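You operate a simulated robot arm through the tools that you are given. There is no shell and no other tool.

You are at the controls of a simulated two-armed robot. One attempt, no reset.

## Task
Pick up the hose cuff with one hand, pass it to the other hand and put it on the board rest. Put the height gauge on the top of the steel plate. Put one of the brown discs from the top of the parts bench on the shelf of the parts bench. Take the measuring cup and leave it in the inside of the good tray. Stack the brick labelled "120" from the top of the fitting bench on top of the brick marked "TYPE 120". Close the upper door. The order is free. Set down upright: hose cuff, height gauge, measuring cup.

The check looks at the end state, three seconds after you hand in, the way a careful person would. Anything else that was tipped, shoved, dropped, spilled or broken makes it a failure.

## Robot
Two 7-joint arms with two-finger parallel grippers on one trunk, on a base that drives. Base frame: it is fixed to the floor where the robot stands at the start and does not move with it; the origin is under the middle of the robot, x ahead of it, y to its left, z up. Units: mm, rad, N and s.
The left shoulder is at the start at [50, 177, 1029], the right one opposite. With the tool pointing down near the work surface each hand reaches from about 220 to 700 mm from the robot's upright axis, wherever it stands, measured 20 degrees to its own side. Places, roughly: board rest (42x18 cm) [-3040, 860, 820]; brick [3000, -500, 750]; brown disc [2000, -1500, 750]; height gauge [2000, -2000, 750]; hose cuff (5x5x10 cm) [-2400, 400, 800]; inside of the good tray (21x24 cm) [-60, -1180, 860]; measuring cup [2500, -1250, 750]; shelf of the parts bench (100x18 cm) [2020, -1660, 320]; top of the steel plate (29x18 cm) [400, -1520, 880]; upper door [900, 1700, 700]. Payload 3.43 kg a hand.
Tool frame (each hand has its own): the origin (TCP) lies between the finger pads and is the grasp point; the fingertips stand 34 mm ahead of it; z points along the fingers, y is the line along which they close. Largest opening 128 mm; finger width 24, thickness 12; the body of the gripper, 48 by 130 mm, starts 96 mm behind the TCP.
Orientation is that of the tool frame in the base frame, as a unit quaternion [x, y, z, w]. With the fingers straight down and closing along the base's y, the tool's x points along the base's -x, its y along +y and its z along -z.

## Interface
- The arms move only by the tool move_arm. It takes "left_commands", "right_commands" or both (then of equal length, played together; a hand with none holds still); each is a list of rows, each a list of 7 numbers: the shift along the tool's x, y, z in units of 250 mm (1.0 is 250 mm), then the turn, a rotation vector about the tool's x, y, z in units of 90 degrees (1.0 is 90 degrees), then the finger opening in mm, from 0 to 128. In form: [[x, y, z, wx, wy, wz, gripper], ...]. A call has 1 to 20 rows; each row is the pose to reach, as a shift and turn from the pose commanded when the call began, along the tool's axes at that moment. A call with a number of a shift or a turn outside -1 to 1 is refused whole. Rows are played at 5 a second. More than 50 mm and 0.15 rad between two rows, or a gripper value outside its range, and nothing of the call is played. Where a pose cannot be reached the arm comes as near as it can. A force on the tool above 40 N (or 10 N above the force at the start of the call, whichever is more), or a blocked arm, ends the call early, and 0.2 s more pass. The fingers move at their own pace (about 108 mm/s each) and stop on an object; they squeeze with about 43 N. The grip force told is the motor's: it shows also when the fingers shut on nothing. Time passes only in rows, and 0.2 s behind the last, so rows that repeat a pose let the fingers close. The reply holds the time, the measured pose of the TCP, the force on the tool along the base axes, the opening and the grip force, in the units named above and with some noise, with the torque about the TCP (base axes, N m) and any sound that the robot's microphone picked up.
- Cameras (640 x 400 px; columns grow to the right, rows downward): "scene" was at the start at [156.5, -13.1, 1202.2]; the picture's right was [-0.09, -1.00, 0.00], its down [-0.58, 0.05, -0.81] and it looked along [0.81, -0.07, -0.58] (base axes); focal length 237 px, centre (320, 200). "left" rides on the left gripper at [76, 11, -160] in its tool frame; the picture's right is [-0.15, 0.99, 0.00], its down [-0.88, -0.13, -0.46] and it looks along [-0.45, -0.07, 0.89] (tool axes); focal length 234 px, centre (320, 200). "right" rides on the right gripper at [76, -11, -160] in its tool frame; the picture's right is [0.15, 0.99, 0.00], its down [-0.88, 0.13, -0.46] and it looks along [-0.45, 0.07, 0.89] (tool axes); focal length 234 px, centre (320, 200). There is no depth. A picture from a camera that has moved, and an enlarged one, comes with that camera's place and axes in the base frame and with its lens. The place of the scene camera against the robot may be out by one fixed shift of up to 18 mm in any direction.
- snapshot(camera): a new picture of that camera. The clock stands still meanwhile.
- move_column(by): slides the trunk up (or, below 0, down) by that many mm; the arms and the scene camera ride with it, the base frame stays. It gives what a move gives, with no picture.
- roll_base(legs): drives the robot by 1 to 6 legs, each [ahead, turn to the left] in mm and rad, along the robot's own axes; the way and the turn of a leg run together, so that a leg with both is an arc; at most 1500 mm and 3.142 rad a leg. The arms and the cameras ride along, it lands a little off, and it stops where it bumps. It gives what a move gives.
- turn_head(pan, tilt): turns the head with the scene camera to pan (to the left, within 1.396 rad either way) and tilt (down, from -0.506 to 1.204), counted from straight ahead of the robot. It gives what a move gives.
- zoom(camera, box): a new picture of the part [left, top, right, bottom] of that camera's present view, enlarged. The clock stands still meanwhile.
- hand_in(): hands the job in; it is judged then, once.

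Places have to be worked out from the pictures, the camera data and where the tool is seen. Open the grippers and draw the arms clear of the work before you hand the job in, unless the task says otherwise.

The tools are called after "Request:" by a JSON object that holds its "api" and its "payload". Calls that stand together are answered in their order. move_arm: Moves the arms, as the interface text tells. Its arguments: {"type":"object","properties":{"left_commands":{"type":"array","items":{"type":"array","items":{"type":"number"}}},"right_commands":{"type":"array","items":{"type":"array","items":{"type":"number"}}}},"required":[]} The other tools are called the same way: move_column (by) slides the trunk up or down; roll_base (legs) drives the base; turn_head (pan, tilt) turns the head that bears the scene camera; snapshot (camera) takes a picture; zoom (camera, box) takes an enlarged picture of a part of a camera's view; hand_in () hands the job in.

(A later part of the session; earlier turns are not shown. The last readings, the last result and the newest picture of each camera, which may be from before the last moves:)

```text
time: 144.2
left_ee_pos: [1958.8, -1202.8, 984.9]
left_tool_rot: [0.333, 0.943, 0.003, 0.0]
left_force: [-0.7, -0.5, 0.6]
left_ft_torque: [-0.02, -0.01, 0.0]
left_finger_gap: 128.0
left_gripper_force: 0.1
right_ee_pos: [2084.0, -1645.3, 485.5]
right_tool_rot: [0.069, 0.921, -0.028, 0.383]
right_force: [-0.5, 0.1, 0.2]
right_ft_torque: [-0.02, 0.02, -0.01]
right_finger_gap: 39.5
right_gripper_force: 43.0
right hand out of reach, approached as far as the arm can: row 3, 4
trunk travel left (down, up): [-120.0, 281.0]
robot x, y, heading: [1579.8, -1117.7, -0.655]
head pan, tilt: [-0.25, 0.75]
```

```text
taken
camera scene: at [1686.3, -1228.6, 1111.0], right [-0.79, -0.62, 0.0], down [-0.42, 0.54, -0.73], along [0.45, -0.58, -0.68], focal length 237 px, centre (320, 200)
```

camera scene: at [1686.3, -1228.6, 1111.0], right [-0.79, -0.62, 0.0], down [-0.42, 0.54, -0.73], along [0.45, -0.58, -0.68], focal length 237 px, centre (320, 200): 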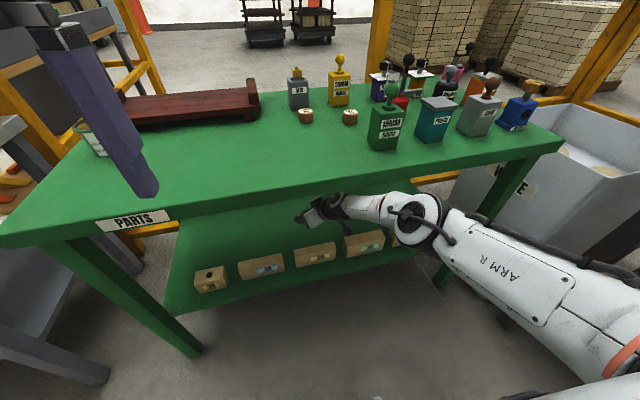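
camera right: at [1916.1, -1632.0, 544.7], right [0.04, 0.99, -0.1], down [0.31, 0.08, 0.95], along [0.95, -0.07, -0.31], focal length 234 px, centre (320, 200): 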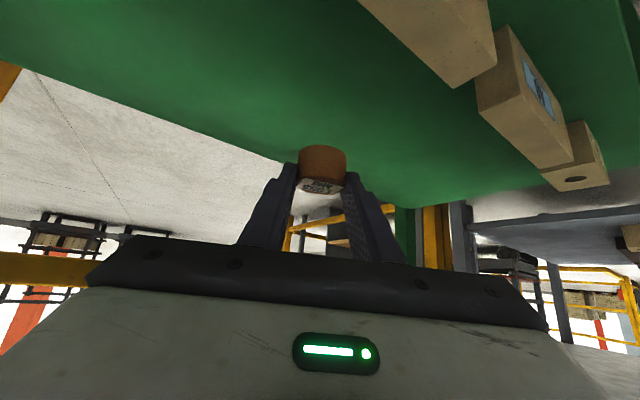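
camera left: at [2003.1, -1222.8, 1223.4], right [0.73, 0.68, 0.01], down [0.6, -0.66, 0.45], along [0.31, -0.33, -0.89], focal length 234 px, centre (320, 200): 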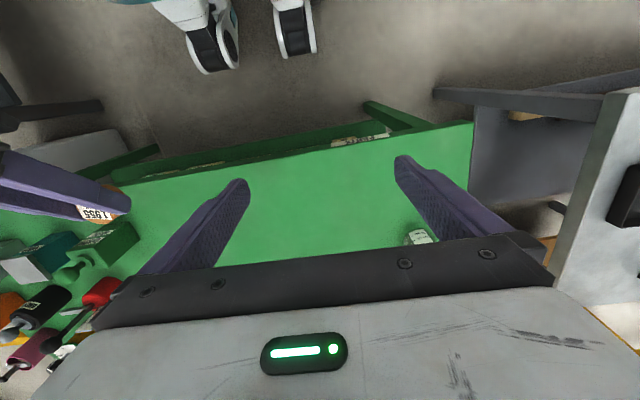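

Depth is ~156 mm; I want ~12 mm more, so I roll ahead 15 mm, then lower the trunk by 90 mm and check for contact.

Request:
{"api": "roll_base", "payload": {"legs": [[15, 0]]}}

Request:
{"api": "move_column", "payload": {"by": -85}}

Request:
{"api": "snapshot", "payload": {"camera": "right"}}

```text
time: 145.0
left_ee_pos: [1970.7, -1212.1, 984.9]
left_tool_rot: [0.331, 0.943, 0.004, 0.0]
left_force: [-0.1, -0.4, 0.9]
left_ft_torque: [0.01, -0.01, 0.01]
left_finger_gap: 128.2
left_gripper_force: 0.1
right_ee_pos: [2096.9, -1654.4, 485.4]
right_tool_rot: [0.069, 0.921, -0.028, 0.383]
right_force: [-0.4, -0.4, 0.3]
right_ft_torque: [0.01, 0.01, 0.01]
right_finger_gap: 39.7
right_gripper_force: 43.1
trunk travel left (down, up): [-120.0, 281.0]
robot x, y, heading: [1591.4, -1126.3, -0.659]
head pan, tilt: [-0.25, 0.75]
```

```text
time: 146.2
left_ee_pos: [1971.6, -1211.8, 899.2]
left_tool_rot: [0.332, 0.943, 0.003, 0.0]
left_force: [0.3, -0.1, -0.6]
left_ft_torque: [-0.03, 0.02, 0.0]
left_finger_gap: 127.8
left_gripper_force: 0.1
right_ee_pos: [2096.5, -1654.2, 400.6]
right_tool_rot: [0.068, 0.921, -0.027, 0.383]
right_force: [0.7, -1.3, -0.9]
right_ft_torque: [0.0, 0.04, 0.0]
right_finger_gap: 39.4
right_gripper_force: 43.1
trunk travel left (down, up): [-35.0, 366.0]
robot x, y, heading: [1593.2, -1124.7, -0.655]
head pan, tilt: [-0.25, 0.75]
```

```text
taken
camera right: at [1928.0, -1641.0, 459.8], right [0.04, 0.99, -0.1], down [0.31, 0.08, 0.95], along [0.95, -0.07, -0.31], focal length 234 px, centre (320, 200)
```

right: 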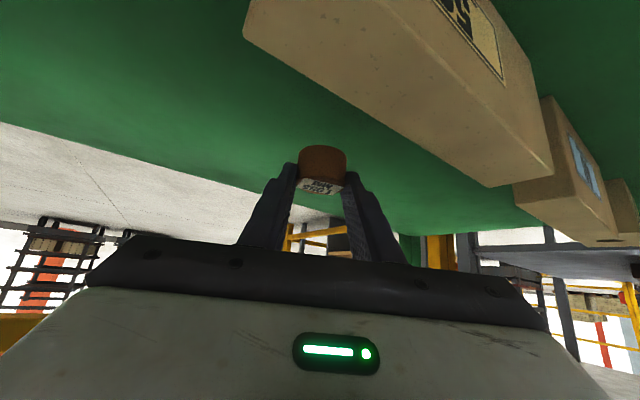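

No contact and the box is clear of the fingers. I lower 20 mm more and check.

Request:
{"api": "move_column", "payload": {"by": -20}}

Request:
{"api": "snapshot", "payload": {"camera": "right"}}

```text
time: 146.9
left_ee_pos: [1971.5, -1212.0, 879.7]
left_tool_rot: [0.333, 0.943, 0.004, 0.0]
left_force: [1.5, -0.3, 0.1]
left_ft_torque: [0.0, 0.01, -0.01]
left_finger_gap: 128.2
left_gripper_force: 0.0
right_ee_pos: [2094.5, -1654.7, 381.3]
right_tool_rot: [0.069, 0.921, -0.029, 0.383]
right_force: [-0.6, 0.4, 0.7]
right_ft_torque: [0.0, -0.01, 0.04]
right_finger_gap: 39.6
right_gripper_force: 43.1
trunk travel left (down, up): [-15.0, 386.0]
robot x, y, heading: [1593.6, -1123.3, -0.656]
head pan, tilt: [-0.25, 0.75]
```

```text
taken
camera right: at [1928.0, -1640.9, 439.7], right [0.04, 0.99, -0.1], down [0.31, 0.08, 0.95], along [0.95, -0.07, -0.31], focal length 234 px, centre (320, 200)
```

right: 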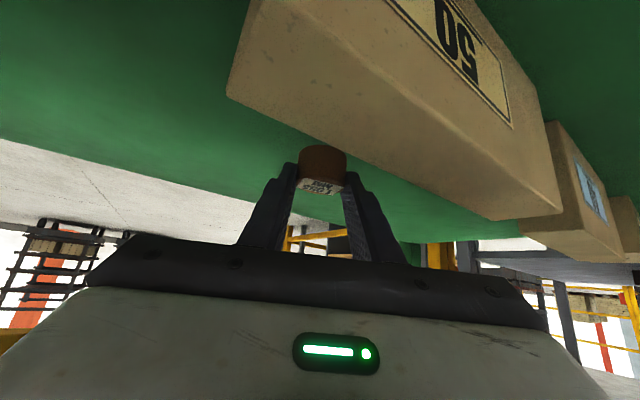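

Margin to box 50 is about 20 mm by my geometry. I lower the last 14 mm with the trunk.

Request:
{"api": "move_column", "payload": {"by": -14}}

Request:
{"api": "snapshot", "payload": {"camera": "right"}}

```text
time: 147.5
left_ee_pos: [1970.7, -1210.6, 866.1]
left_tool_rot: [0.332, 0.943, 0.002, 0.0]
left_force: [0.6, -1.2, 0.2]
left_ft_torque: [0.02, -0.03, 0.03]
left_finger_gap: 128.1
left_gripper_force: 0.0
right_ee_pos: [2095.1, -1654.8, 367.8]
right_tool_rot: [0.07, 0.921, -0.029, 0.382]
right_force: [-0.5, 0.1, -0.1]
right_ft_torque: [-0.01, 0.03, 0.0]
right_finger_gap: 39.4
right_gripper_force: 42.7
trunk travel left (down, up): [-1.0, 400.0]
robot x, y, heading: [1597.3, -1126.1, -0.665]
head pan, tilt: [-0.25, 0.75]
```

```text
taken
camera right: at [1928.0, -1640.9, 425.7], right [0.04, 0.99, -0.1], down [0.31, 0.08, 0.95], along [0.95, -0.07, -0.31], focal length 234 px, centre (320, 200)
```

right: 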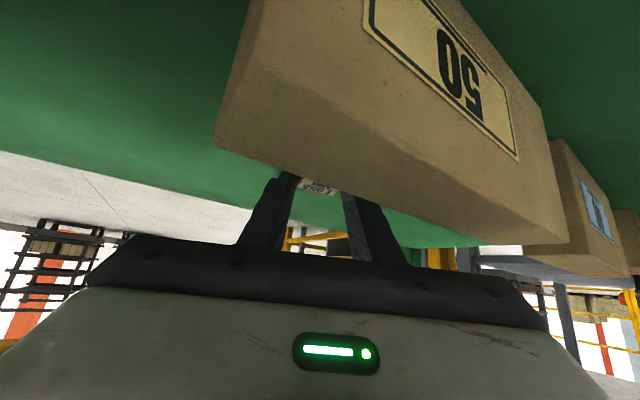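

No force. I lower a few mm more by arm to find the shelf.

Request:
{"api": "move_arm", "payload": {"right_commands": [[0.004, 0, 0.004, 0, 0, 0, 20], [0.0085, 0, 0.0085, 0, 0, 0, 20], [0.0125, 0, 0.0125, 0, 0, 0, 20]]}}

```text
time: 148.3
left_ee_pos: [1971.5, -1212.2, 866.6]
left_tool_rot: [0.332, 0.943, 0.003, -0.001]
left_force: [0.1, 0.9, 0.2]
left_ft_torque: [0.04, 0.05, 0.0]
left_finger_gap: 127.8
left_gripper_force: 0.1
right_ee_pos: [2096.6, -1654.6, 363.9]
right_tool_rot: [0.068, 0.92, -0.028, 0.385]
right_force: [0.0, 0.0, 2.9]
right_ft_torque: [-0.02, -0.02, -0.02]
right_finger_gap: 39.4
right_gripper_force: 43.0
trunk travel left (down, up): [-1.0, 400.0]
robot x, y, heading: [1592.6, -1124.5, -0.652]
head pan, tilt: [-0.25, 0.75]
```

Light contact (2.9 N) at the predicted height. I press 1 mm more, open the fingers slightly, and withdraw back and up along the tool axis.

Request:
{"api": "move_arm", "payload": {"right_commands": [[0.003, 0, 0.003, 0, 0, 0, 20], [0.003, 0, 0.003, 0, 0, 0, 48], [0.003, 0, 0.003, 0, 0, 0, 60], [0.003, 0, 0.003, 0, 0, 0, 60]]}}

Request:
{"api": "snapshot", "payload": {"camera": "right"}}

```text
time: 149.3
left_ee_pos: [1970.7, -1211.7, 865.8]
left_tool_rot: [0.331, 0.943, 0.003, 0.0]
left_force: [0.0, -0.3, 0.4]
left_ft_torque: [0.0, 0.06, -0.02]
left_finger_gap: 127.8
left_gripper_force: 0.0
right_ee_pos: [2095.1, -1655.0, 360.8]
right_tool_rot: [0.069, 0.92, -0.027, 0.384]
right_force: [0.5, 1.0, -0.2]
right_ft_torque: [0.01, -0.01, -0.02]
right_finger_gap: 60.0
right_gripper_force: 0.1
trunk travel left (down, up): [-1.0, 400.0]
robot x, y, heading: [1595.4, -1123.2, -0.659]
head pan, tilt: [-0.25, 0.75]
```

```text
taken
camera right: at [1927.5, -1641.1, 419.9], right [0.04, 0.99, -0.1], down [0.31, 0.08, 0.95], along [0.95, -0.07, -0.3], focal length 234 px, centre (320, 200)
```

right: 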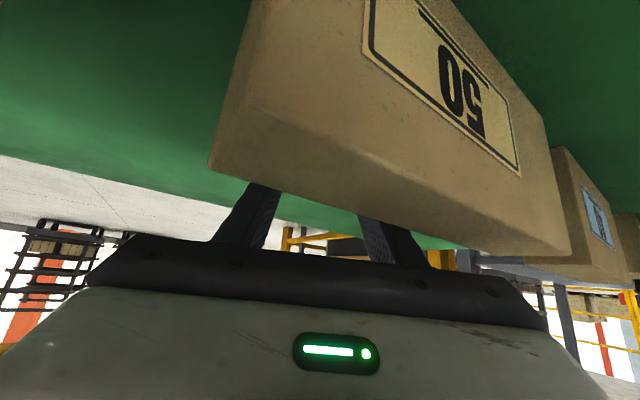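

Released. I raise the trunk 110 mm (the exact reverse path), then check the disc.

Request:
{"api": "move_column", "payload": {"by": 110}}

Request:
{"api": "snapshot", "payload": {"camera": "right"}}

```text
time: 150.7
left_ee_pos: [1971.5, -1211.9, 974.7]
left_tool_rot: [0.332, 0.943, 0.003, 0.001]
left_force: [0.0, -0.6, 0.2]
left_ft_torque: [-0.02, 0.01, -0.02]
left_finger_gap: 128.3
left_gripper_force: 0.1
right_ee_pos: [2095.4, -1655.5, 471.7]
right_tool_rot: [0.068, 0.92, -0.027, 0.385]
right_force: [0.2, 0.1, 0.7]
right_ft_torque: [0.01, 0.03, 0.02]
right_finger_gap: 60.1
right_gripper_force: 0.1
trunk travel left (down, up): [-111.0, 290.0]
robot x, y, heading: [1593.9, -1123.1, -0.656]
head pan, tilt: [-0.25, 0.75]
```

```text
taken
camera right: at [1927.5, -1641.2, 529.8], right [0.04, 0.99, -0.1], down [0.31, 0.08, 0.95], along [0.95, -0.07, -0.3], focal length 234 px, centre (320, 200)
```

right: 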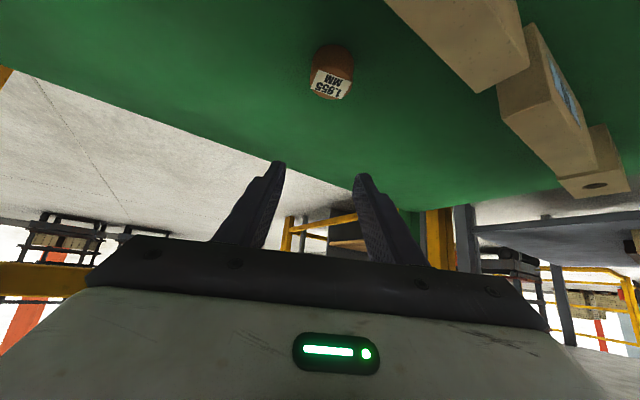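

The disc stands flat on the shelf behind box 50. I back the robot straight out 330 mm so the hand leaves the under-bench space, then raise the trunk.

Request:
{"api": "roll_base", "payload": {"legs": [[-330, 0]]}}

Request:
{"api": "move_column", "payload": {"by": 90}}

Request:
{"api": "snapshot", "payload": {"camera": "scene"}}

```text
time: 152.9
left_ee_pos: [1710.0, -1010.3, 976.0]
left_tool_rot: [0.33, 0.944, 0.003, 0.0]
left_force: [0.0, 0.0, 0.0]
left_ft_torque: [0.01, -0.01, 0.01]
left_finger_gap: 128.0
left_gripper_force: 0.0
right_ee_pos: [1835.3, -1453.9, 471.6]
right_tool_rot: [0.066, 0.92, -0.026, 0.385]
right_force: [0.0, 0.1, -0.4]
right_ft_torque: [0.01, 0.0, -0.01]
right_finger_gap: 60.2
right_gripper_force: 0.0
trunk travel left (down, up): [-111.0, 290.0]
robot x, y, heading: [1331.9, -922.1, -0.651]
head pan, tilt: [-0.25, 0.75]
```

```text
time: 154.1
left_ee_pos: [1709.1, -1011.3, 1065.0]
left_tool_rot: [0.33, 0.944, 0.003, 0.0]
left_force: [-0.4, -0.4, -0.4]
left_ft_torque: [0.01, 0.02, 0.02]
left_finger_gap: 127.9
left_gripper_force: 0.3
right_ee_pos: [1836.7, -1453.3, 561.3]
right_tool_rot: [0.066, 0.92, -0.027, 0.384]
right_force: [-0.1, 0.7, 0.3]
right_ft_torque: [-0.01, 0.02, -0.01]
right_finger_gap: 60.1
right_gripper_force: 0.0
trunk travel left (down, up): [-201.0, 200.0]
robot x, y, heading: [1329.9, -926.0, -0.653]
head pan, tilt: [-0.25, 0.75]
```

```text
taken
camera scene: at [1437.0, -1036.9, 1192.0], right [-0.78, -0.62, 0.0], down [-0.42, 0.54, -0.73], along [0.45, -0.57, -0.68], focal length 237 px, centre (320, 200)
```

scene: 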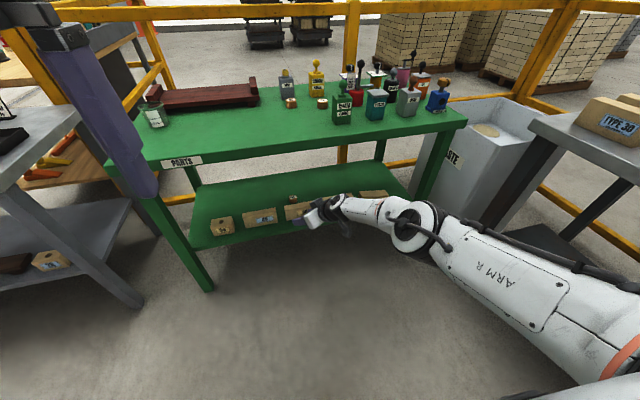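

The disc is visible behind box 50. Now I raise the right hand in front of the bench, in stages, back toward a neutral pose.

Request:
{"api": "move_arm", "payload": {"right_commands": [[-0.06, 0, -0.16, 0, 0, 0, 60], [-0.15, 0, -0.28, 0, 0, 0, 60], [-0.25, 0, -0.41, 0, 0, 0, 60], [-0.35, 0, -0.54, 0, 0, 0, 60], [-0.46, 0, -0.67, 0, 0, 0, 60], [-0.564, 0, -0.795, 0, 0, 0, 60], [-0.564, 0, -0.795, 0, 0, 0, 60]]}}

```text
time: 155.7
left_ee_pos: [1709.4, -1010.5, 1066.2]
left_tool_rot: [0.331, 0.944, 0.003, 0.0]
left_force: [0.2, -0.7, 0.4]
left_ft_torque: [-0.01, -0.03, -0.03]
left_finger_gap: 128.0
left_gripper_force: 0.0
right_ee_pos: [1794.3, -1445.3, 801.4]
right_tool_rot: [0.067, 0.92, -0.026, 0.385]
right_force: [-0.4, -0.8, -0.5]
right_ft_torque: [0.02, -0.01, -0.01]
right_finger_gap: 60.1
right_gripper_force: 0.1
trunk travel left (down, up): [-201.0, 200.0]
robot x, y, heading: [1330.4, -922.6, -0.657]
head pan, tilt: [-0.25, 0.75]
```

I continue raising and drawing the hand in while turning it back to pointing down.

Request:
{"api": "move_arm", "payload": {"right_commands": [[-0.003, 0.03, -0.124, 0.017, 0.0614, 0.0398, 90], [-0.006, 0.06, -0.248, 0.034, 0.1228, 0.0796, 100], [-0.009, 0.09, -0.371, 0.051, 0.184, 0.1194, 128], [-0.012, 0.12, -0.495, 0.068, 0.2455, 0.1593, 128], [-0.014, 0.15, -0.619, 0.085, 0.307, 0.199, 128], [-0.017, 0.18, -0.743, 0.102, 0.368, 0.239, 128], [-0.02, 0.21, -0.866, 0.119, 0.43, 0.279, 128], [-0.023, 0.24, -0.99, 0.1358, 0.491, 0.3185, 128], [-0.023, 0.24, -0.99, 0.1358, 0.491, 0.3185, 128]]}}

Request:
{"api": "snapshot", "payload": {"camera": "scene"}}

```text
time: 157.7
left_ee_pos: [1710.0, -1009.6, 1066.5]
left_tool_rot: [0.331, 0.944, 0.003, 0.001]
left_force: [-0.9, 0.7, 0.5]
left_ft_torque: [0.04, 0.0, -0.05]
left_finger_gap: 127.9
left_gripper_force: 0.0
right_ee_pos: [1631.5, -1362.9, 981.2]
right_tool_rot: [0.331, 0.944, 0.0, -0.001]
right_force: [0.2, -0.1, 0.7]
right_ft_torque: [0.02, 0.01, -0.02]
right_finger_gap: 128.2
right_gripper_force: 0.0
trunk travel left (down, up): [-201.0, 200.0]
robot x, y, heading: [1330.5, -919.5, -0.654]
head pan, tilt: [-0.25, 0.75]
```

```text
taken
camera scene: at [1436.9, -1036.8, 1192.0], right [-0.78, -0.62, 0.0], down [-0.42, 0.54, -0.73], along [0.45, -0.57, -0.68], focal length 237 px, centre (320, 200)
```

scene: 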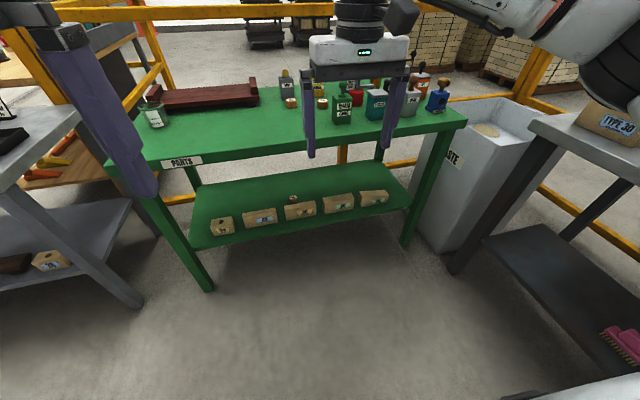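

Right arm is back in neutral. I zoom in on the parts bench top to study the height gauge and its neighbours, and the cup.

Request:
{"api": "zoom", "payload": {"camera": "scene", "box": [320, 40, 480, 140]}}

Request:
{"api": "zoom", "payload": {"camera": "scene", "box": [120, 60, 320, 180]}}

Request:
{"api": "zoom", "payload": {"camera": "scene", "box": [180, 160, 420, 260]}}

```text
4.00 times, centred on (400, 90) of scene
camera zoom: at [1436.9, -1036.8, 1192.0], right [-0.78, -0.62, 0.0], down [-0.42, 0.54, -0.73], along [0.45, -0.57, -0.68], focal length 950 px, centre (0, 640)
```

zoom: 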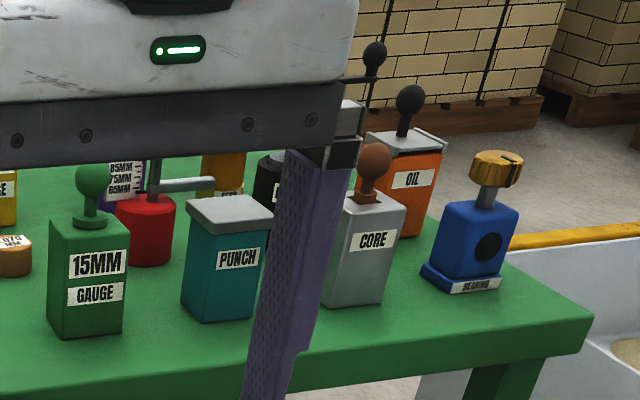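

```text
3.20 times, centred on (220, 120) of scene
camera zoom: at [1436.9, -1036.8, 1192.0], right [-0.78, -0.62, 0.0], down [-0.42, 0.54, -0.73], along [0.45, -0.57, -0.68], focal length 760 px, centre (640, 456)
```

zoom: 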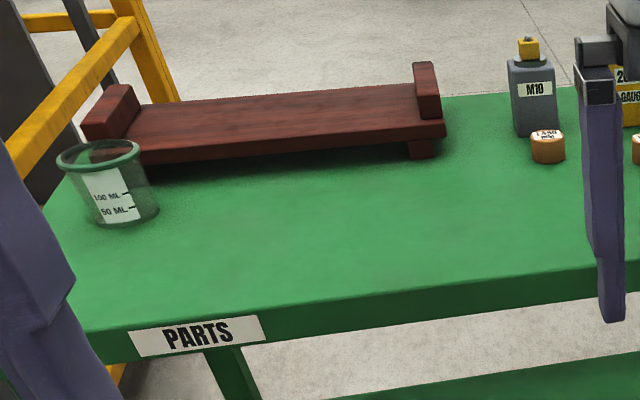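

```text
2.67 times, centred on (300, 210) of scene
camera zoom: at [1436.9, -1036.8, 1192.0], right [-0.78, -0.62, 0.0], down [-0.42, 0.54, -0.73], along [0.45, -0.57, -0.68], focal length 633 px, centre (373, 173)
```

zoom: 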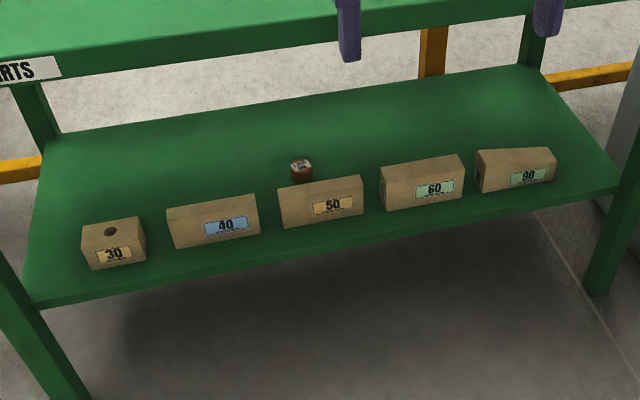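

The disc sits fine. QA bench front edge runs perpendicular to the parts bench. I drive to a spot in front of the height gauge, staying ~450 mm from the bench.

Request:
{"api": "roll_base", "payload": {"legs": [[0, -0.673], [440, 0], [0, 0.684]]}}

Request:
{"api": "turn_head", "payload": {"pan": -0.3, "tilt": 0.6}}

Request:
{"api": "snapshot", "payload": {"camera": "scene"}}

Request:
{"api": "snapshot", "payload": {"camera": "right"}}

```text
time: 164.1
left_ee_pos: [1820.5, -1428.6, 1065.3]
left_tool_rot: [0.319, 0.948, 0.003, -0.001]
left_force: [-0.2, -0.7, 0.5]
left_ft_torque: [-0.02, 0.0, -0.05]
left_finger_gap: 127.9
left_gripper_force: 0.1
right_ee_pos: [1751.2, -1784.5, 979.7]
right_tool_rot: [0.32, 0.947, -0.001, 0.001]
right_force: [-0.1, 0.0, -1.0]
right_ft_torque: [0.0, 0.0, -0.02]
right_finger_gap: 128.1
right_gripper_force: 0.1
trunk travel left (down, up): [-201.0, 200.0]
robot x, y, heading: [1441.2, -1353.7, -0.632]
head pan, tilt: [-0.25, 0.75]
```

```text
time: 164.8
left_ee_pos: [1820.5, -1428.3, 1065.3]
left_tool_rot: [0.32, 0.947, 0.002, 0.0]
left_force: [0.0, 0.9, 1.1]
left_ft_torque: [-0.01, -0.03, 0.04]
left_finger_gap: 128.2
left_gripper_force: 0.0
right_ee_pos: [1752.3, -1784.3, 980.4]
right_tool_rot: [0.32, 0.947, -0.001, 0.001]
right_force: [0.4, -1.4, 0.0]
right_ft_torque: [0.02, 0.03, -0.01]
right_finger_gap: 127.9
right_gripper_force: 0.1
trunk travel left (down, up): [-201.0, 200.0]
robot x, y, heading: [1442.0, -1348.6, -0.627]
head pan, tilt: [-0.3, 0.6]
```

```text
taken
camera scene: at [1549.0, -1469.4, 1204.9], right [-0.8, -0.6, 0.0], down [-0.34, 0.45, -0.82], along [0.49, -0.66, -0.57], focal length 237 px, centre (320, 200)
```

scene: 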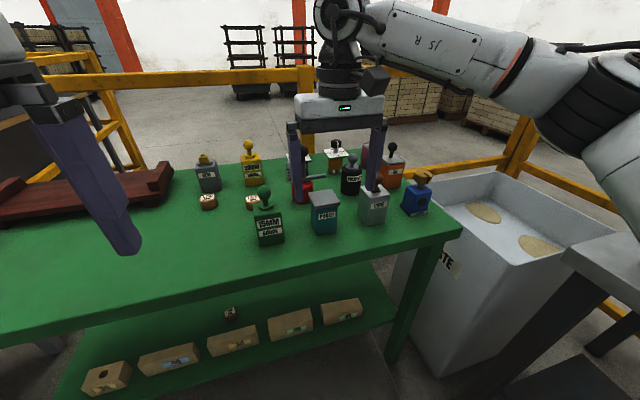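

```text
taken
camera right: at [1683.5, -1745.6, 1140.2], right [0.48, 0.88, 0.0], down [0.78, -0.43, 0.46], along [0.4, -0.22, -0.89], focal length 234 px, centre (320, 200)
```

right: 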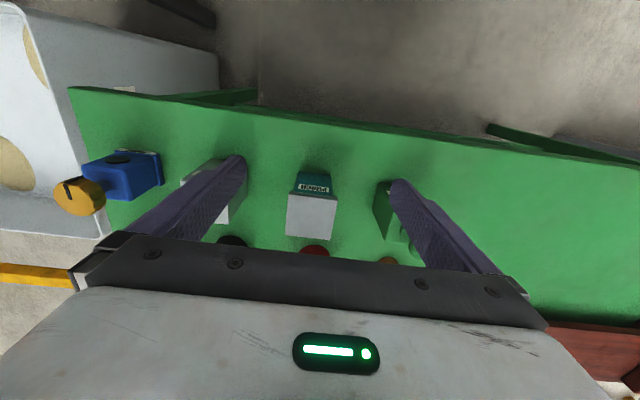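

The right hand fingertips are low relative to the objects, so I raise it 140 mm first, then roll forward 110 mm and look down at the gauge.

Request:
{"api": "move_arm", "payload": {"right_commands": [[0, 0, -0.14, 0, 0, 0, 128], [0, 0, -0.28, 0, 0, 0, 128], [0, 0, -0.42, 0, 0, 0, 128], [0, 0, -0.56, 0, 0, 0, 128], [0, 0, -0.56, 0, 0, 0, 128]]}}

Request:
{"api": "roll_base", "payload": {"legs": [[110, -0.015]]}}

Request:
{"api": "snapshot", "payload": {"camera": "right"}}

Request:
{"api": "snapshot", "payload": {"camera": "scene"}}

```text
time: 166.0
left_ee_pos: [1821.8, -1430.1, 1065.3]
left_tool_rot: [0.32, 0.947, 0.004, -0.001]
left_force: [0.1, 0.1, 0.2]
left_ft_torque: [0.01, -0.01, 0.04]
left_finger_gap: 128.0
left_gripper_force: 0.1
right_ee_pos: [1752.3, -1782.4, 1119.6]
right_tool_rot: [0.32, 0.948, -0.001, 0.001]
right_force: [0.0, -0.1, -0.3]
right_ft_torque: [0.0, -0.02, -0.01]
right_finger_gap: 127.7
right_gripper_force: 0.0
trunk travel left (down, up): [-201.0, 200.0]
robot x, y, heading: [1442.5, -1348.6, -0.633]
head pan, tilt: [-0.3, 0.6]
```

```text
time: 167.2
left_ee_pos: [1908.7, -1500.3, 1065.5]
left_tool_rot: [0.326, 0.945, 0.002, -0.001]
left_force: [0.3, -0.4, -0.5]
left_ft_torque: [0.04, 0.02, 0.02]
left_finger_gap: 128.0
left_gripper_force: 0.1
right_ee_pos: [1834.9, -1851.1, 1119.5]
right_tool_rot: [0.327, 0.945, -0.002, 0.0]
right_force: [0.5, 0.2, 1.0]
right_ft_torque: [0.03, 0.01, -0.01]
right_finger_gap: 128.0
right_gripper_force: 0.0
trunk travel left (down, up): [-201.0, 200.0]
robot x, y, heading: [1526.6, -1415.4, -0.642]
head pan, tilt: [-0.3, 0.6]
```

```text
taken
camera right: at [1767.0, -1813.4, 1278.7], right [0.5, 0.87, 0.0], down [0.77, -0.44, 0.46], along [0.4, -0.23, -0.89], focal length 234 px, centre (320, 200)
```

right: 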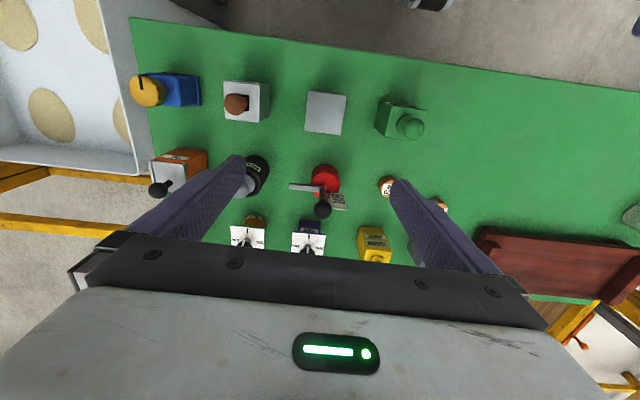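

```text
taken
camera scene: at [1636.1, -1536.4, 1204.8], right [-0.81, -0.59, 0.0], down [-0.33, 0.46, -0.82], along [0.48, -0.67, -0.57], focal length 237 px, centre (320, 200)
```

scene: 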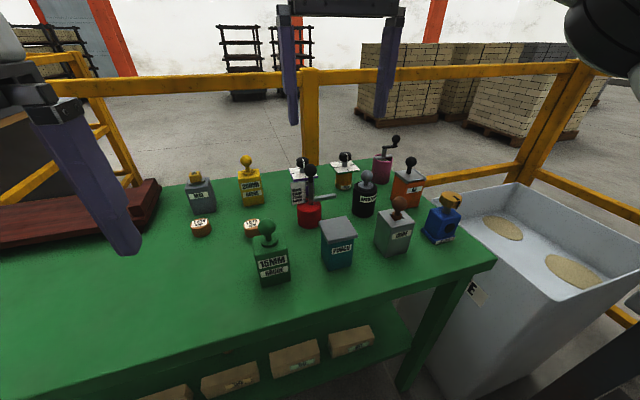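

Very clear view from above. I zoom on the height gauge in both cameras.

Request:
{"api": "zoom", "payload": {"camera": "right", "box": [270, 140, 390, 230]}}

Request:
{"api": "zoom", "payload": {"camera": "scene", "box": [250, 140, 400, 290]}}

Request:
{"api": "snapshot", "payload": {"camera": "left"}}

```text
4.44 times, centred on (330, 185) of right
camera zoom: at [1767.0, -1813.4, 1278.7], right [0.5, 0.87, 0.0], down [0.77, -0.44, 0.46], along [0.4, -0.23, -0.89], focal length 1041 px, centre (276, 267)
```

zoom: 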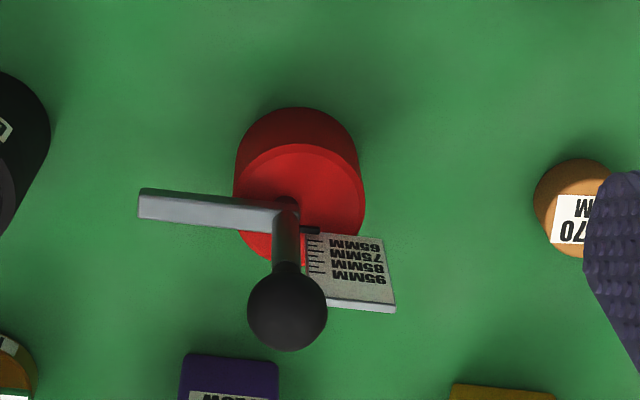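

```text
2.67 times, centred on (325, 215) of scene
camera zoom: at [1636.1, -1536.4, 1204.8], right [-0.81, -0.59, 0.0], down [-0.33, 0.46, -0.82], along [0.48, -0.67, -0.57], focal length 633 px, centre (307, 160)
```

zoom: 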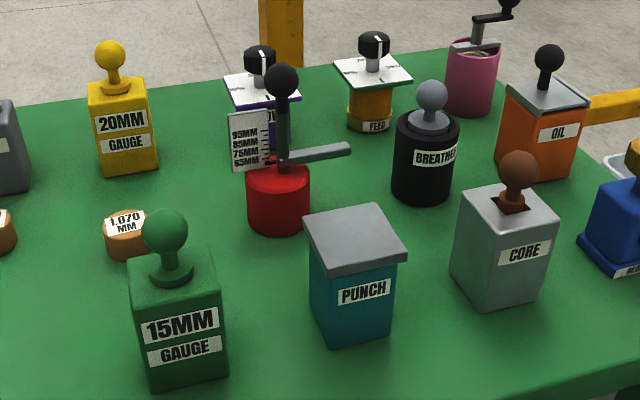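

```text
taken
camera left: at [1855.0, -1446.1, 1224.1], right [0.73, 0.69, 0.01], down [0.61, -0.65, 0.45], along [0.31, -0.32, -0.89], focal length 234 px, centre (320, 200)
```

left: 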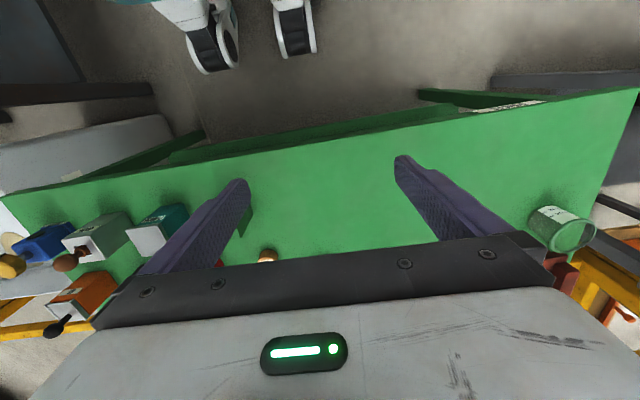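

Height gauge: red base centre ≈(1935,-1895), z 803–855, ball top of its post ≈(1931,-1900,948), with a horizontal arm to the right and a scale plate to the left. I'll grip it by the ball with the hand yawed 45° so the fingers miss the plate and arm. First go above it.

Request:
{"api": "move_arm", "payload": {"right_commands": [[-0.07, 0.014, 0, 0, 0, -0.083, 100], [-0.14, 0.028, 0, 0, 0, -0.167, 80], [-0.21, 0.041, 0, 0, 0, -0.25, 70], [-0.28, 0.055, 0, 0, 0, -0.333, 60], [-0.35, 0.07, 0.1, 0, 0, -0.417, 60], [-0.424, 0.082, 0.2, 0, 0, -0.5, 60], [-0.424, 0.082, 0.238, 0, 0, -0.5, 60]]}}

Request:
{"api": "snapshot", "payload": {"camera": "right"}}

Request:
{"api": "zoom", "payload": {"camera": "scene", "box": [200, 60, 440, 260]}}

```text
time: 168.8
left_ee_pos: [1907.2, -1500.2, 1065.6]
left_tool_rot: [0.326, 0.945, 0.003, 0.0]
left_force: [0.1, -0.3, -1.2]
left_ft_torque: [0.02, -0.01, 0.0]
left_finger_gap: 128.2
left_gripper_force: 0.0
right_ee_pos: [1868.7, -1824.0, 1031.2]
right_tool_rot: [-0.059, 0.998, -0.002, 0.001]
right_force: [0.3, 0.4, -0.8]
right_ft_torque: [0.02, 0.02, 0.0]
right_finger_gap: 60.1
right_gripper_force: 0.1
right hand out of reach, approached as far as the arm can: row 3, 4, 5, 6, 7
trunk travel left (down, up): [-201.0, 200.0]
robot x, y, heading: [1525.2, -1419.9, -0.645]
head pan, tilt: [-0.3, 0.6]
```

```text
taken
camera right: at [1793.1, -1843.1, 1190.6], right [-0.26, 0.96, 0.0], down [0.86, 0.24, 0.46], along [0.44, 0.12, -0.89], focal length 234 px, centre (320, 200)
```

right: 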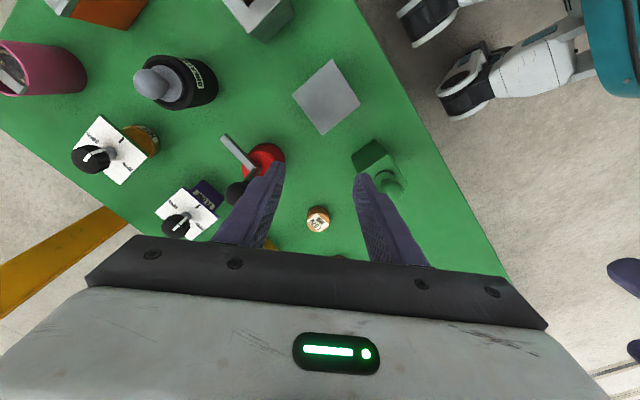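

```text
2.00 times, centred on (320, 160) of scene
camera zoom: at [1635.5, -1536.1, 1204.9], right [-0.81, -0.59, 0.0], down [-0.33, 0.46, -0.83], along [0.48, -0.67, -0.56], focal length 475 px, centre (320, 280)
```

zoom: 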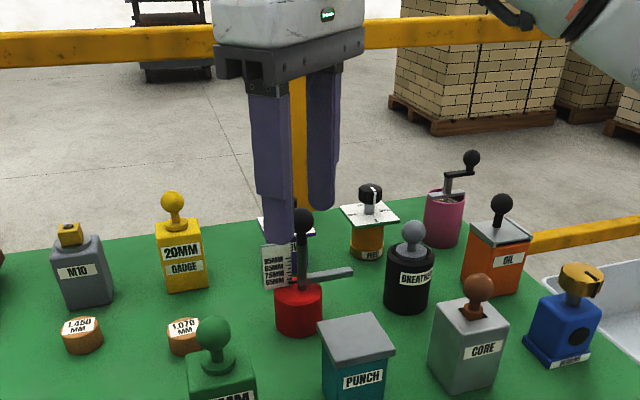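

That yaw limits reach. Since the ball sits clear above the plate (plate top ≈921, ball bottom ≈933), the unrotated hand works if tips stay above ~934. I return to the plain orientation directly above the ball.

Request:
{"api": "move_arm", "payload": {"right_commands": [[-0.02, -0.03, -0.06, 0, 0, 0.083, 60], [-0.05, -0.08, -0.116, 0, 0, 0.167, 60], [-0.09, -0.14, -0.116, 0, 0, 0.25, 60], [-0.13, -0.2, -0.116, 0, 0, 0.333, 60], [-0.17, -0.27, -0.116, 0, 0, 0.417, 60], [-0.211, -0.333, -0.116, 0, 0, 0.5, 60], [-0.211, -0.333, -0.116, 0, 0, 0.5, 60]]}}

Request:
{"api": "zoom", "payload": {"camera": "right", "box": [240, 80, 400, 240]}}

Request:
{"api": "zoom", "payload": {"camera": "scene", "box": [200, 60, 440, 260]}}

```text
time: 170.4
left_ee_pos: [1908.9, -1500.2, 1066.1]
left_tool_rot: [0.327, 0.945, 0.003, 0.0]
left_force: [-0.6, -0.4, -0.6]
left_ft_torque: [0.0, 0.02, 0.02]
left_finger_gap: 128.0
left_gripper_force: 0.0
right_ee_pos: [1916.7, -1893.8, 1053.0]
right_tool_rot: [0.327, 0.945, -0.002, 0.001]
right_force: [-1.1, -0.7, 0.6]
right_ft_torque: [-0.01, -0.01, 0.01]
right_finger_gap: 59.8
right_gripper_force: 0.1
right hand out of reach, approached as far as the arm can: row 6, 7
trunk travel left (down, up): [-201.0, 200.0]
robot x, y, heading: [1531.1, -1421.8, -0.644]
head pan, tilt: [-0.3, 0.6]
```

```text
2.50 times, centred on (320, 160) of right
camera zoom: at [1848.0, -1854.5, 1213.7], right [0.5, 0.87, 0.0], down [0.77, -0.44, 0.46], along [0.4, -0.23, -0.89], focal length 585 px, centre (320, 300)
```

zoom: 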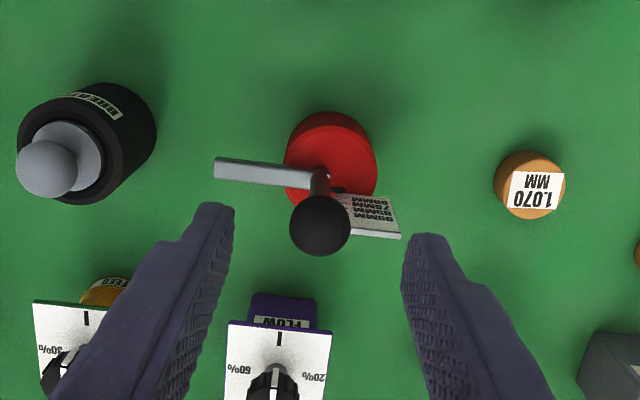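

```text
2.00 times, centred on (320, 160) of scene
camera zoom: at [1635.5, -1536.1, 1204.9], right [-0.81, -0.59, 0.0], down [-0.33, 0.46, -0.83], along [0.48, -0.67, -0.56], focal length 475 px, centre (320, 280)
```

zoom: 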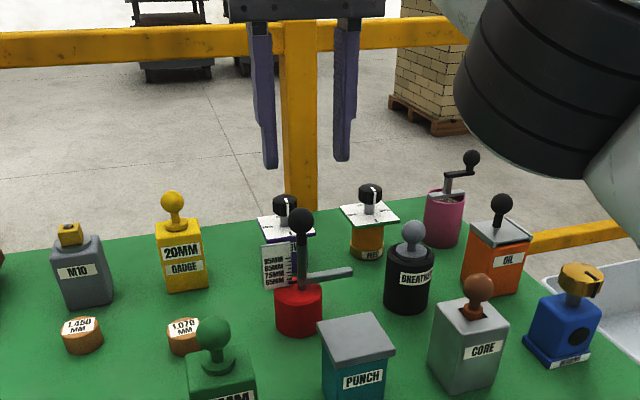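

Parallax gives the ball centre at (1931,-1901,950), radius ~14. I roll 30 mm ahead to gain reach.

Request:
{"api": "roll_base", "payload": {"legs": [[30, 0]]}}

```text
time: 171.2
left_ee_pos: [1932.6, -1518.2, 1065.8]
left_tool_rot: [0.326, 0.945, 0.003, -0.002]
left_force: [1.0, 0.1, -0.7]
left_ft_torque: [-0.01, 0.0, 0.03]
left_finger_gap: 128.1
left_gripper_force: 0.0
right_ee_pos: [1941.5, -1913.0, 1053.7]
right_tool_rot: [0.327, 0.945, -0.001, 0.001]
right_force: [1.6, 0.6, 0.0]
right_ft_torque: [0.0, 0.01, 0.04]
right_finger_gap: 60.1
right_gripper_force: 0.0
trunk travel left (down, up): [-201.0, 200.0]
robot x, y, heading: [1550.3, -1437.0, -0.643]
head pan, tilt: [-0.3, 0.6]
```

I centre over the ball, descend to z≈968 and close.

Request:
{"api": "move_arm", "payload": {"right_commands": [[0.063, 0.012, 0, 0, 0, 0, 60], [0.063, 0.012, 0.12, 0, 0, 0, 60], [0.063, 0.012, 0.24, 0, 0, 0, 60], [0.063, 0.012, 0.341, 0, 0, 0, 60], [0.063, 0.012, 0.341, 0, 0, 0, 60]]}}

Request:
{"api": "zoom", "payload": {"camera": "right", "box": [200, 80, 440, 280]}}

Request:
{"api": "zoom", "payload": {"camera": "scene", "box": [240, 100, 400, 220]}}

```text
time: 172.4
left_ee_pos: [1933.3, -1517.8, 1066.0]
left_tool_rot: [0.327, 0.945, 0.003, 0.0]
left_force: [0.3, -0.2, -0.6]
left_ft_torque: [0.0, 0.0, -0.03]
left_finger_gap: 127.9
left_gripper_force: 0.0
right_ee_pos: [1931.6, -1900.7, 968.4]
right_tool_rot: [0.326, 0.945, -0.001, 0.0]
right_force: [-0.8, 0.4, 0.2]
right_ft_torque: [-0.01, 0.01, -0.01]
right_finger_gap: 60.2
right_gripper_force: 0.0
trunk travel left (down, up): [-201.0, 200.0]
robot x, y, heading: [1552.2, -1435.5, -0.642]
head pan, tilt: [-0.3, 0.6]
```

```text
2.00 times, centred on (320, 180) of right
camera zoom: at [1863.4, -1862.0, 1128.0], right [0.5, 0.87, 0.0], down [0.77, -0.44, 0.46], along [0.4, -0.23, -0.89], focal length 468 px, centre (320, 240)
```

zoom: 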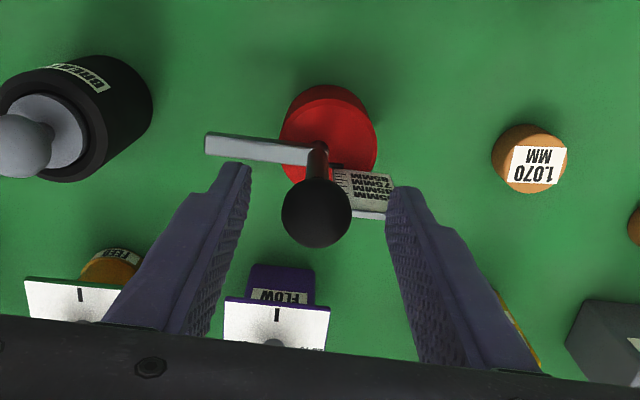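

```text
3.33 times, centred on (320, 160) of scene
camera zoom: at [1660.0, -1554.4, 1204.9], right [-0.81, -0.59, 0.0], down [-0.33, 0.46, -0.83], along [0.48, -0.67, -0.56], focal length 791 px, centre (320, 333)
```

zoom: 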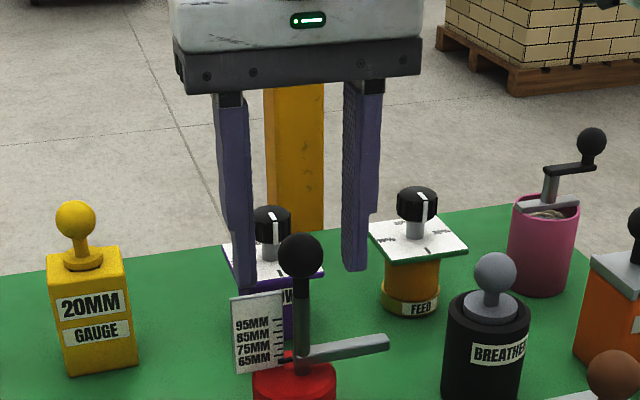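

Fingers flank the ball and clear the plate. I close.

Request:
{"api": "move_arm", "payload": {"right_commands": [[0, 0, 0, 0, 0, 0, 40], [0, 0, 0, 0, 0, 0, 20], [0, 0, 0, 0, 0, 0, 15], [0, 0, 0, 0, 0, 0, 15]]}}

Request:
{"api": "zoom", "payload": {"camera": "right", "box": [200, 80, 440, 280]}}

Request:
{"api": "zoom", "payload": {"camera": "scene", "box": [240, 100, 400, 220]}}

```text
time: 173.4
left_ee_pos: [1933.7, -1517.8, 1065.3]
left_tool_rot: [0.327, 0.945, 0.003, 0.0]
left_force: [0.9, 0.3, -0.3]
left_ft_torque: [0.0, 0.02, -0.03]
left_finger_gap: 127.7
left_gripper_force: 0.1
right_ee_pos: [1929.9, -1900.9, 968.6]
right_tool_rot: [0.326, 0.945, -0.001, 0.0]
right_force: [0.1, 0.5, 0.4]
right_ft_torque: [0.03, -0.01, -0.01]
right_finger_gap: 27.1
right_gripper_force: 42.8
trunk travel left (down, up): [-201.0, 200.0]
robot x, y, heading: [1554.8, -1438.1, -0.646]
head pan, tilt: [-0.3, 0.6]
```

```text
2.00 times, centred on (320, 180) of right
camera zoom: at [1863.4, -1862.2, 1128.3], right [0.5, 0.87, 0.0], down [0.77, -0.44, 0.46], along [0.4, -0.23, -0.89], focal length 468 px, centre (320, 240)
```

zoom: 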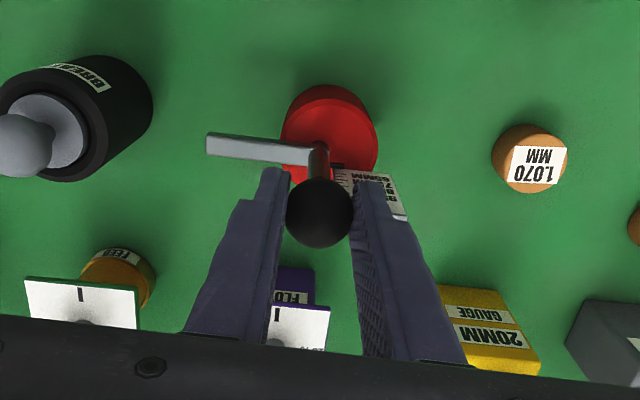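

```text
3.33 times, centred on (320, 160) of scene
camera zoom: at [1660.1, -1554.5, 1204.9], right [-0.81, -0.59, 0.0], down [-0.33, 0.46, -0.83], along [0.48, -0.67, -0.56], focal length 791 px, centre (320, 333)
```

zoom: 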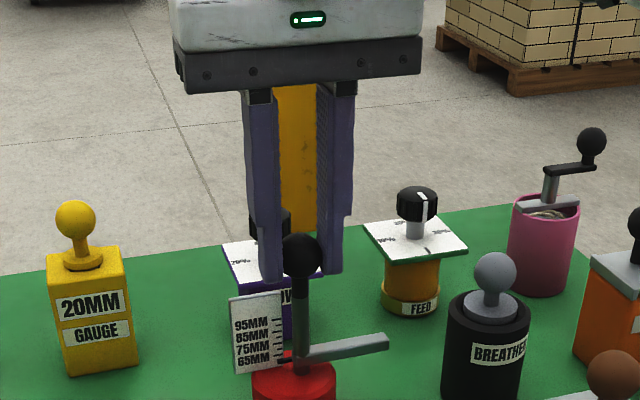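

Gripped at 27 mm. I lift 40 mm as a test.

Request:
{"api": "move_arm", "payload": {"right_commands": [[0, 0, -0.04, 0, 0, 0, 15], [0, 0, -0.1, 0, 0, 0, 15], [0, 0, -0.16, 0, 0, 0, 15], [0, 0, -0.16, 0, 0, 0, 15]]}}

Request:
{"api": "zoom", "payload": {"camera": "scene", "box": [240, 60, 400, 220]}}

Request:
{"api": "zoom", "payload": {"camera": "right", "box": [200, 80, 440, 280]}}

```text
time: 174.4
left_ee_pos: [1932.5, -1518.9, 1066.3]
left_tool_rot: [0.327, 0.945, 0.003, 0.0]
left_force: [-0.3, -0.8, 0.2]
left_ft_torque: [0.04, 0.01, 0.0]
left_finger_gap: 128.1
left_gripper_force: 0.2
right_ee_pos: [1929.3, -1900.2, 1008.8]
right_tool_rot: [0.326, 0.945, -0.002, 0.0]
right_force: [0.2, -0.2, -1.3]
right_ft_torque: [0.03, 0.04, -0.01]
right_finger_gap: 27.1
right_gripper_force: 42.6
trunk travel left (down, up): [-201.0, 200.0]
robot x, y, heading: [1552.2, -1437.7, -0.641]
head pan, tilt: [-0.3, 0.6]
```

```text
2.50 times, centred on (320, 140) of scene
camera zoom: at [1660.1, -1554.5, 1204.9], right [-0.81, -0.59, 0.0], down [-0.33, 0.46, -0.82], along [0.48, -0.67, -0.57], focal length 593 px, centre (320, 350)
```

zoom: 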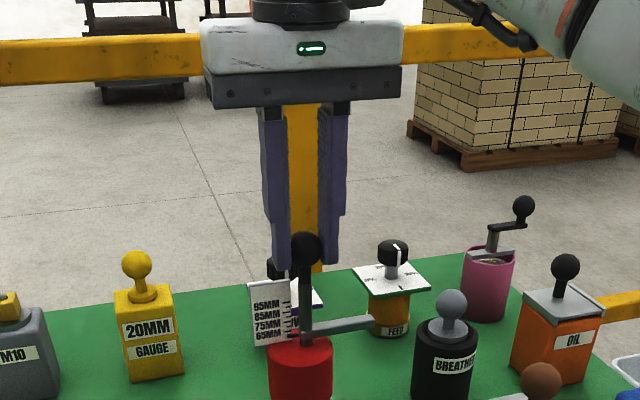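

```text
2.00 times, centred on (320, 180) of right
camera zoom: at [1862.0, -1861.0, 1168.5], right [0.5, 0.87, 0.0], down [0.77, -0.44, 0.46], along [0.4, -0.23, -0.89], focal length 468 px, centre (320, 240)
```

zoom: 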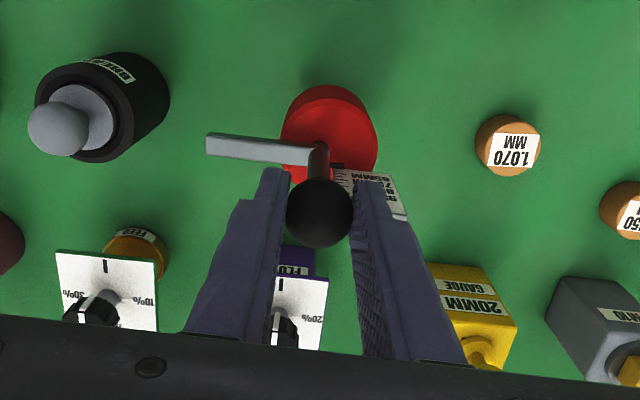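

The gauge hangs upright and is light. I raise the trunk 120 mm for clearance, then back the robot away from the bench.

Request:
{"api": "move_column", "payload": {"by": 120}}

Request:
{"api": "roll_base", "payload": {"legs": [[-160, 0]]}}

Request:
{"api": "snapshot", "payload": {"camera": "scene"}}

```text
time: 175.9
left_ee_pos: [1933.0, -1518.3, 1186.2]
left_tool_rot: [0.326, 0.945, 0.002, -0.001]
left_force: [-0.3, -0.1, -0.4]
left_ft_torque: [0.03, -0.03, 0.0]
left_finger_gap: 128.0
left_gripper_force: 0.0
right_ee_pos: [1930.3, -1899.2, 1127.2]
right_tool_rot: [0.326, 0.945, -0.001, 0.001]
right_force: [-0.5, 0.4, -2.2]
right_ft_torque: [0.03, -0.05, 0.0]
right_finger_gap: 27.2
right_gripper_force: 42.9
trunk travel left (down, up): [-321.0, 80.0]
robot x, y, heading: [1551.5, -1436.8, -0.641]
head pan, tilt: [-0.3, 0.6]
```

```text
time: 177.3
left_ee_pos: [1804.4, -1422.2, 1186.0]
left_tool_rot: [0.325, 0.946, 0.002, 0.0]
left_force: [0.1, 0.3, 0.6]
left_ft_torque: [-0.03, -0.01, -0.02]
left_finger_gap: 128.2
left_gripper_force: 0.1
right_ee_pos: [1802.5, -1803.5, 1129.8]
right_tool_rot: [0.326, 0.945, -0.001, 0.001]
right_force: [-1.1, -0.5, -0.6]
right_ft_torque: [0.01, 0.0, -0.02]
right_finger_gap: 26.9
right_gripper_force: 43.0
trunk travel left (down, up): [-321.0, 80.0]
robot x, y, heading: [1425.8, -1339.7, -0.638]
head pan, tilt: [-0.3, 0.6]
```

```text
taken
camera scene: at [1531.9, -1458.1, 1325.0], right [-0.81, -0.59, 0.0], down [-0.33, 0.46, -0.83], along [0.49, -0.67, -0.56], focal length 237 px, centre (320, 200)
```

scene: 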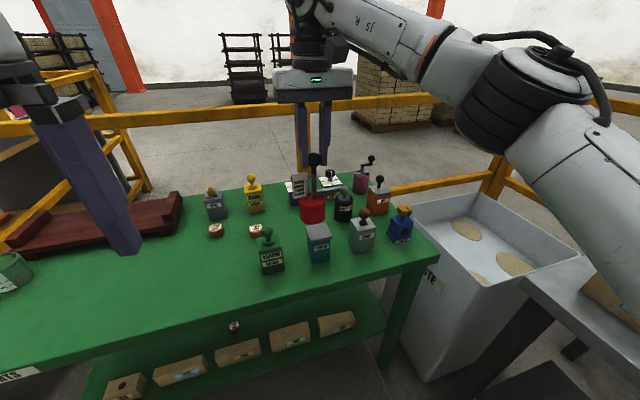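

Before turning I draw the right hand with the gauge 160 mm back toward the robot so it clears the bench objects.

Request:
{"api": "move_arm", "payload": {"right_commands": [[0.1, 0, 0, 0, 0, 0, 15], [0.22, 0, 0, 0, 0, 0, 15], [0.34, 0, 0, 0, 0, 0, 15], [0.46, 0, 0, 0, 0, 0, 15], [0.57, 0, 0, 0, 0, 0, 15], [0.64, 0, 0, 0, 0, 0, 15], [0.64, 0, 0, 0, 0, 0, 15]]}}

Request:
{"api": "snapshot", "payload": {"camera": "right"}}

```text
time: 178.9
left_ee_pos: [1805.8, -1421.8, 1185.6]
left_tool_rot: [0.325, 0.946, 0.003, -0.001]
left_force: [-0.1, -0.8, 0.4]
left_ft_torque: [-0.02, 0.0, -0.06]
left_finger_gap: 127.9
left_gripper_force: 0.1
right_ee_pos: [1675.8, -1706.0, 1127.9]
right_tool_rot: [0.327, 0.945, -0.001, 0.0]
right_force: [-0.1, 0.2, -1.5]
right_ft_torque: [0.03, 0.01, 0.0]
right_finger_gap: 27.0
right_gripper_force: 44.0
trunk travel left (down, up): [-321.0, 80.0]
robot x, y, heading: [1424.9, -1335.1, -0.642]
head pan, tilt: [-0.3, 0.6]
```

```text
taken
camera right: at [1608.9, -1665.7, 1287.8], right [0.49, 0.87, 0.0], down [0.77, -0.44, 0.46], along [0.4, -0.23, -0.89], focal length 234 px, centre (320, 200)
```

right: 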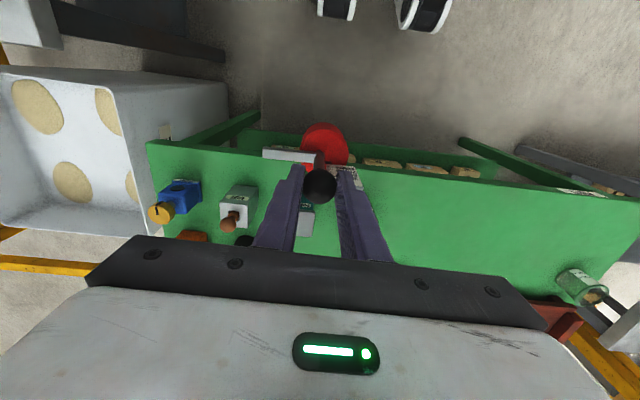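

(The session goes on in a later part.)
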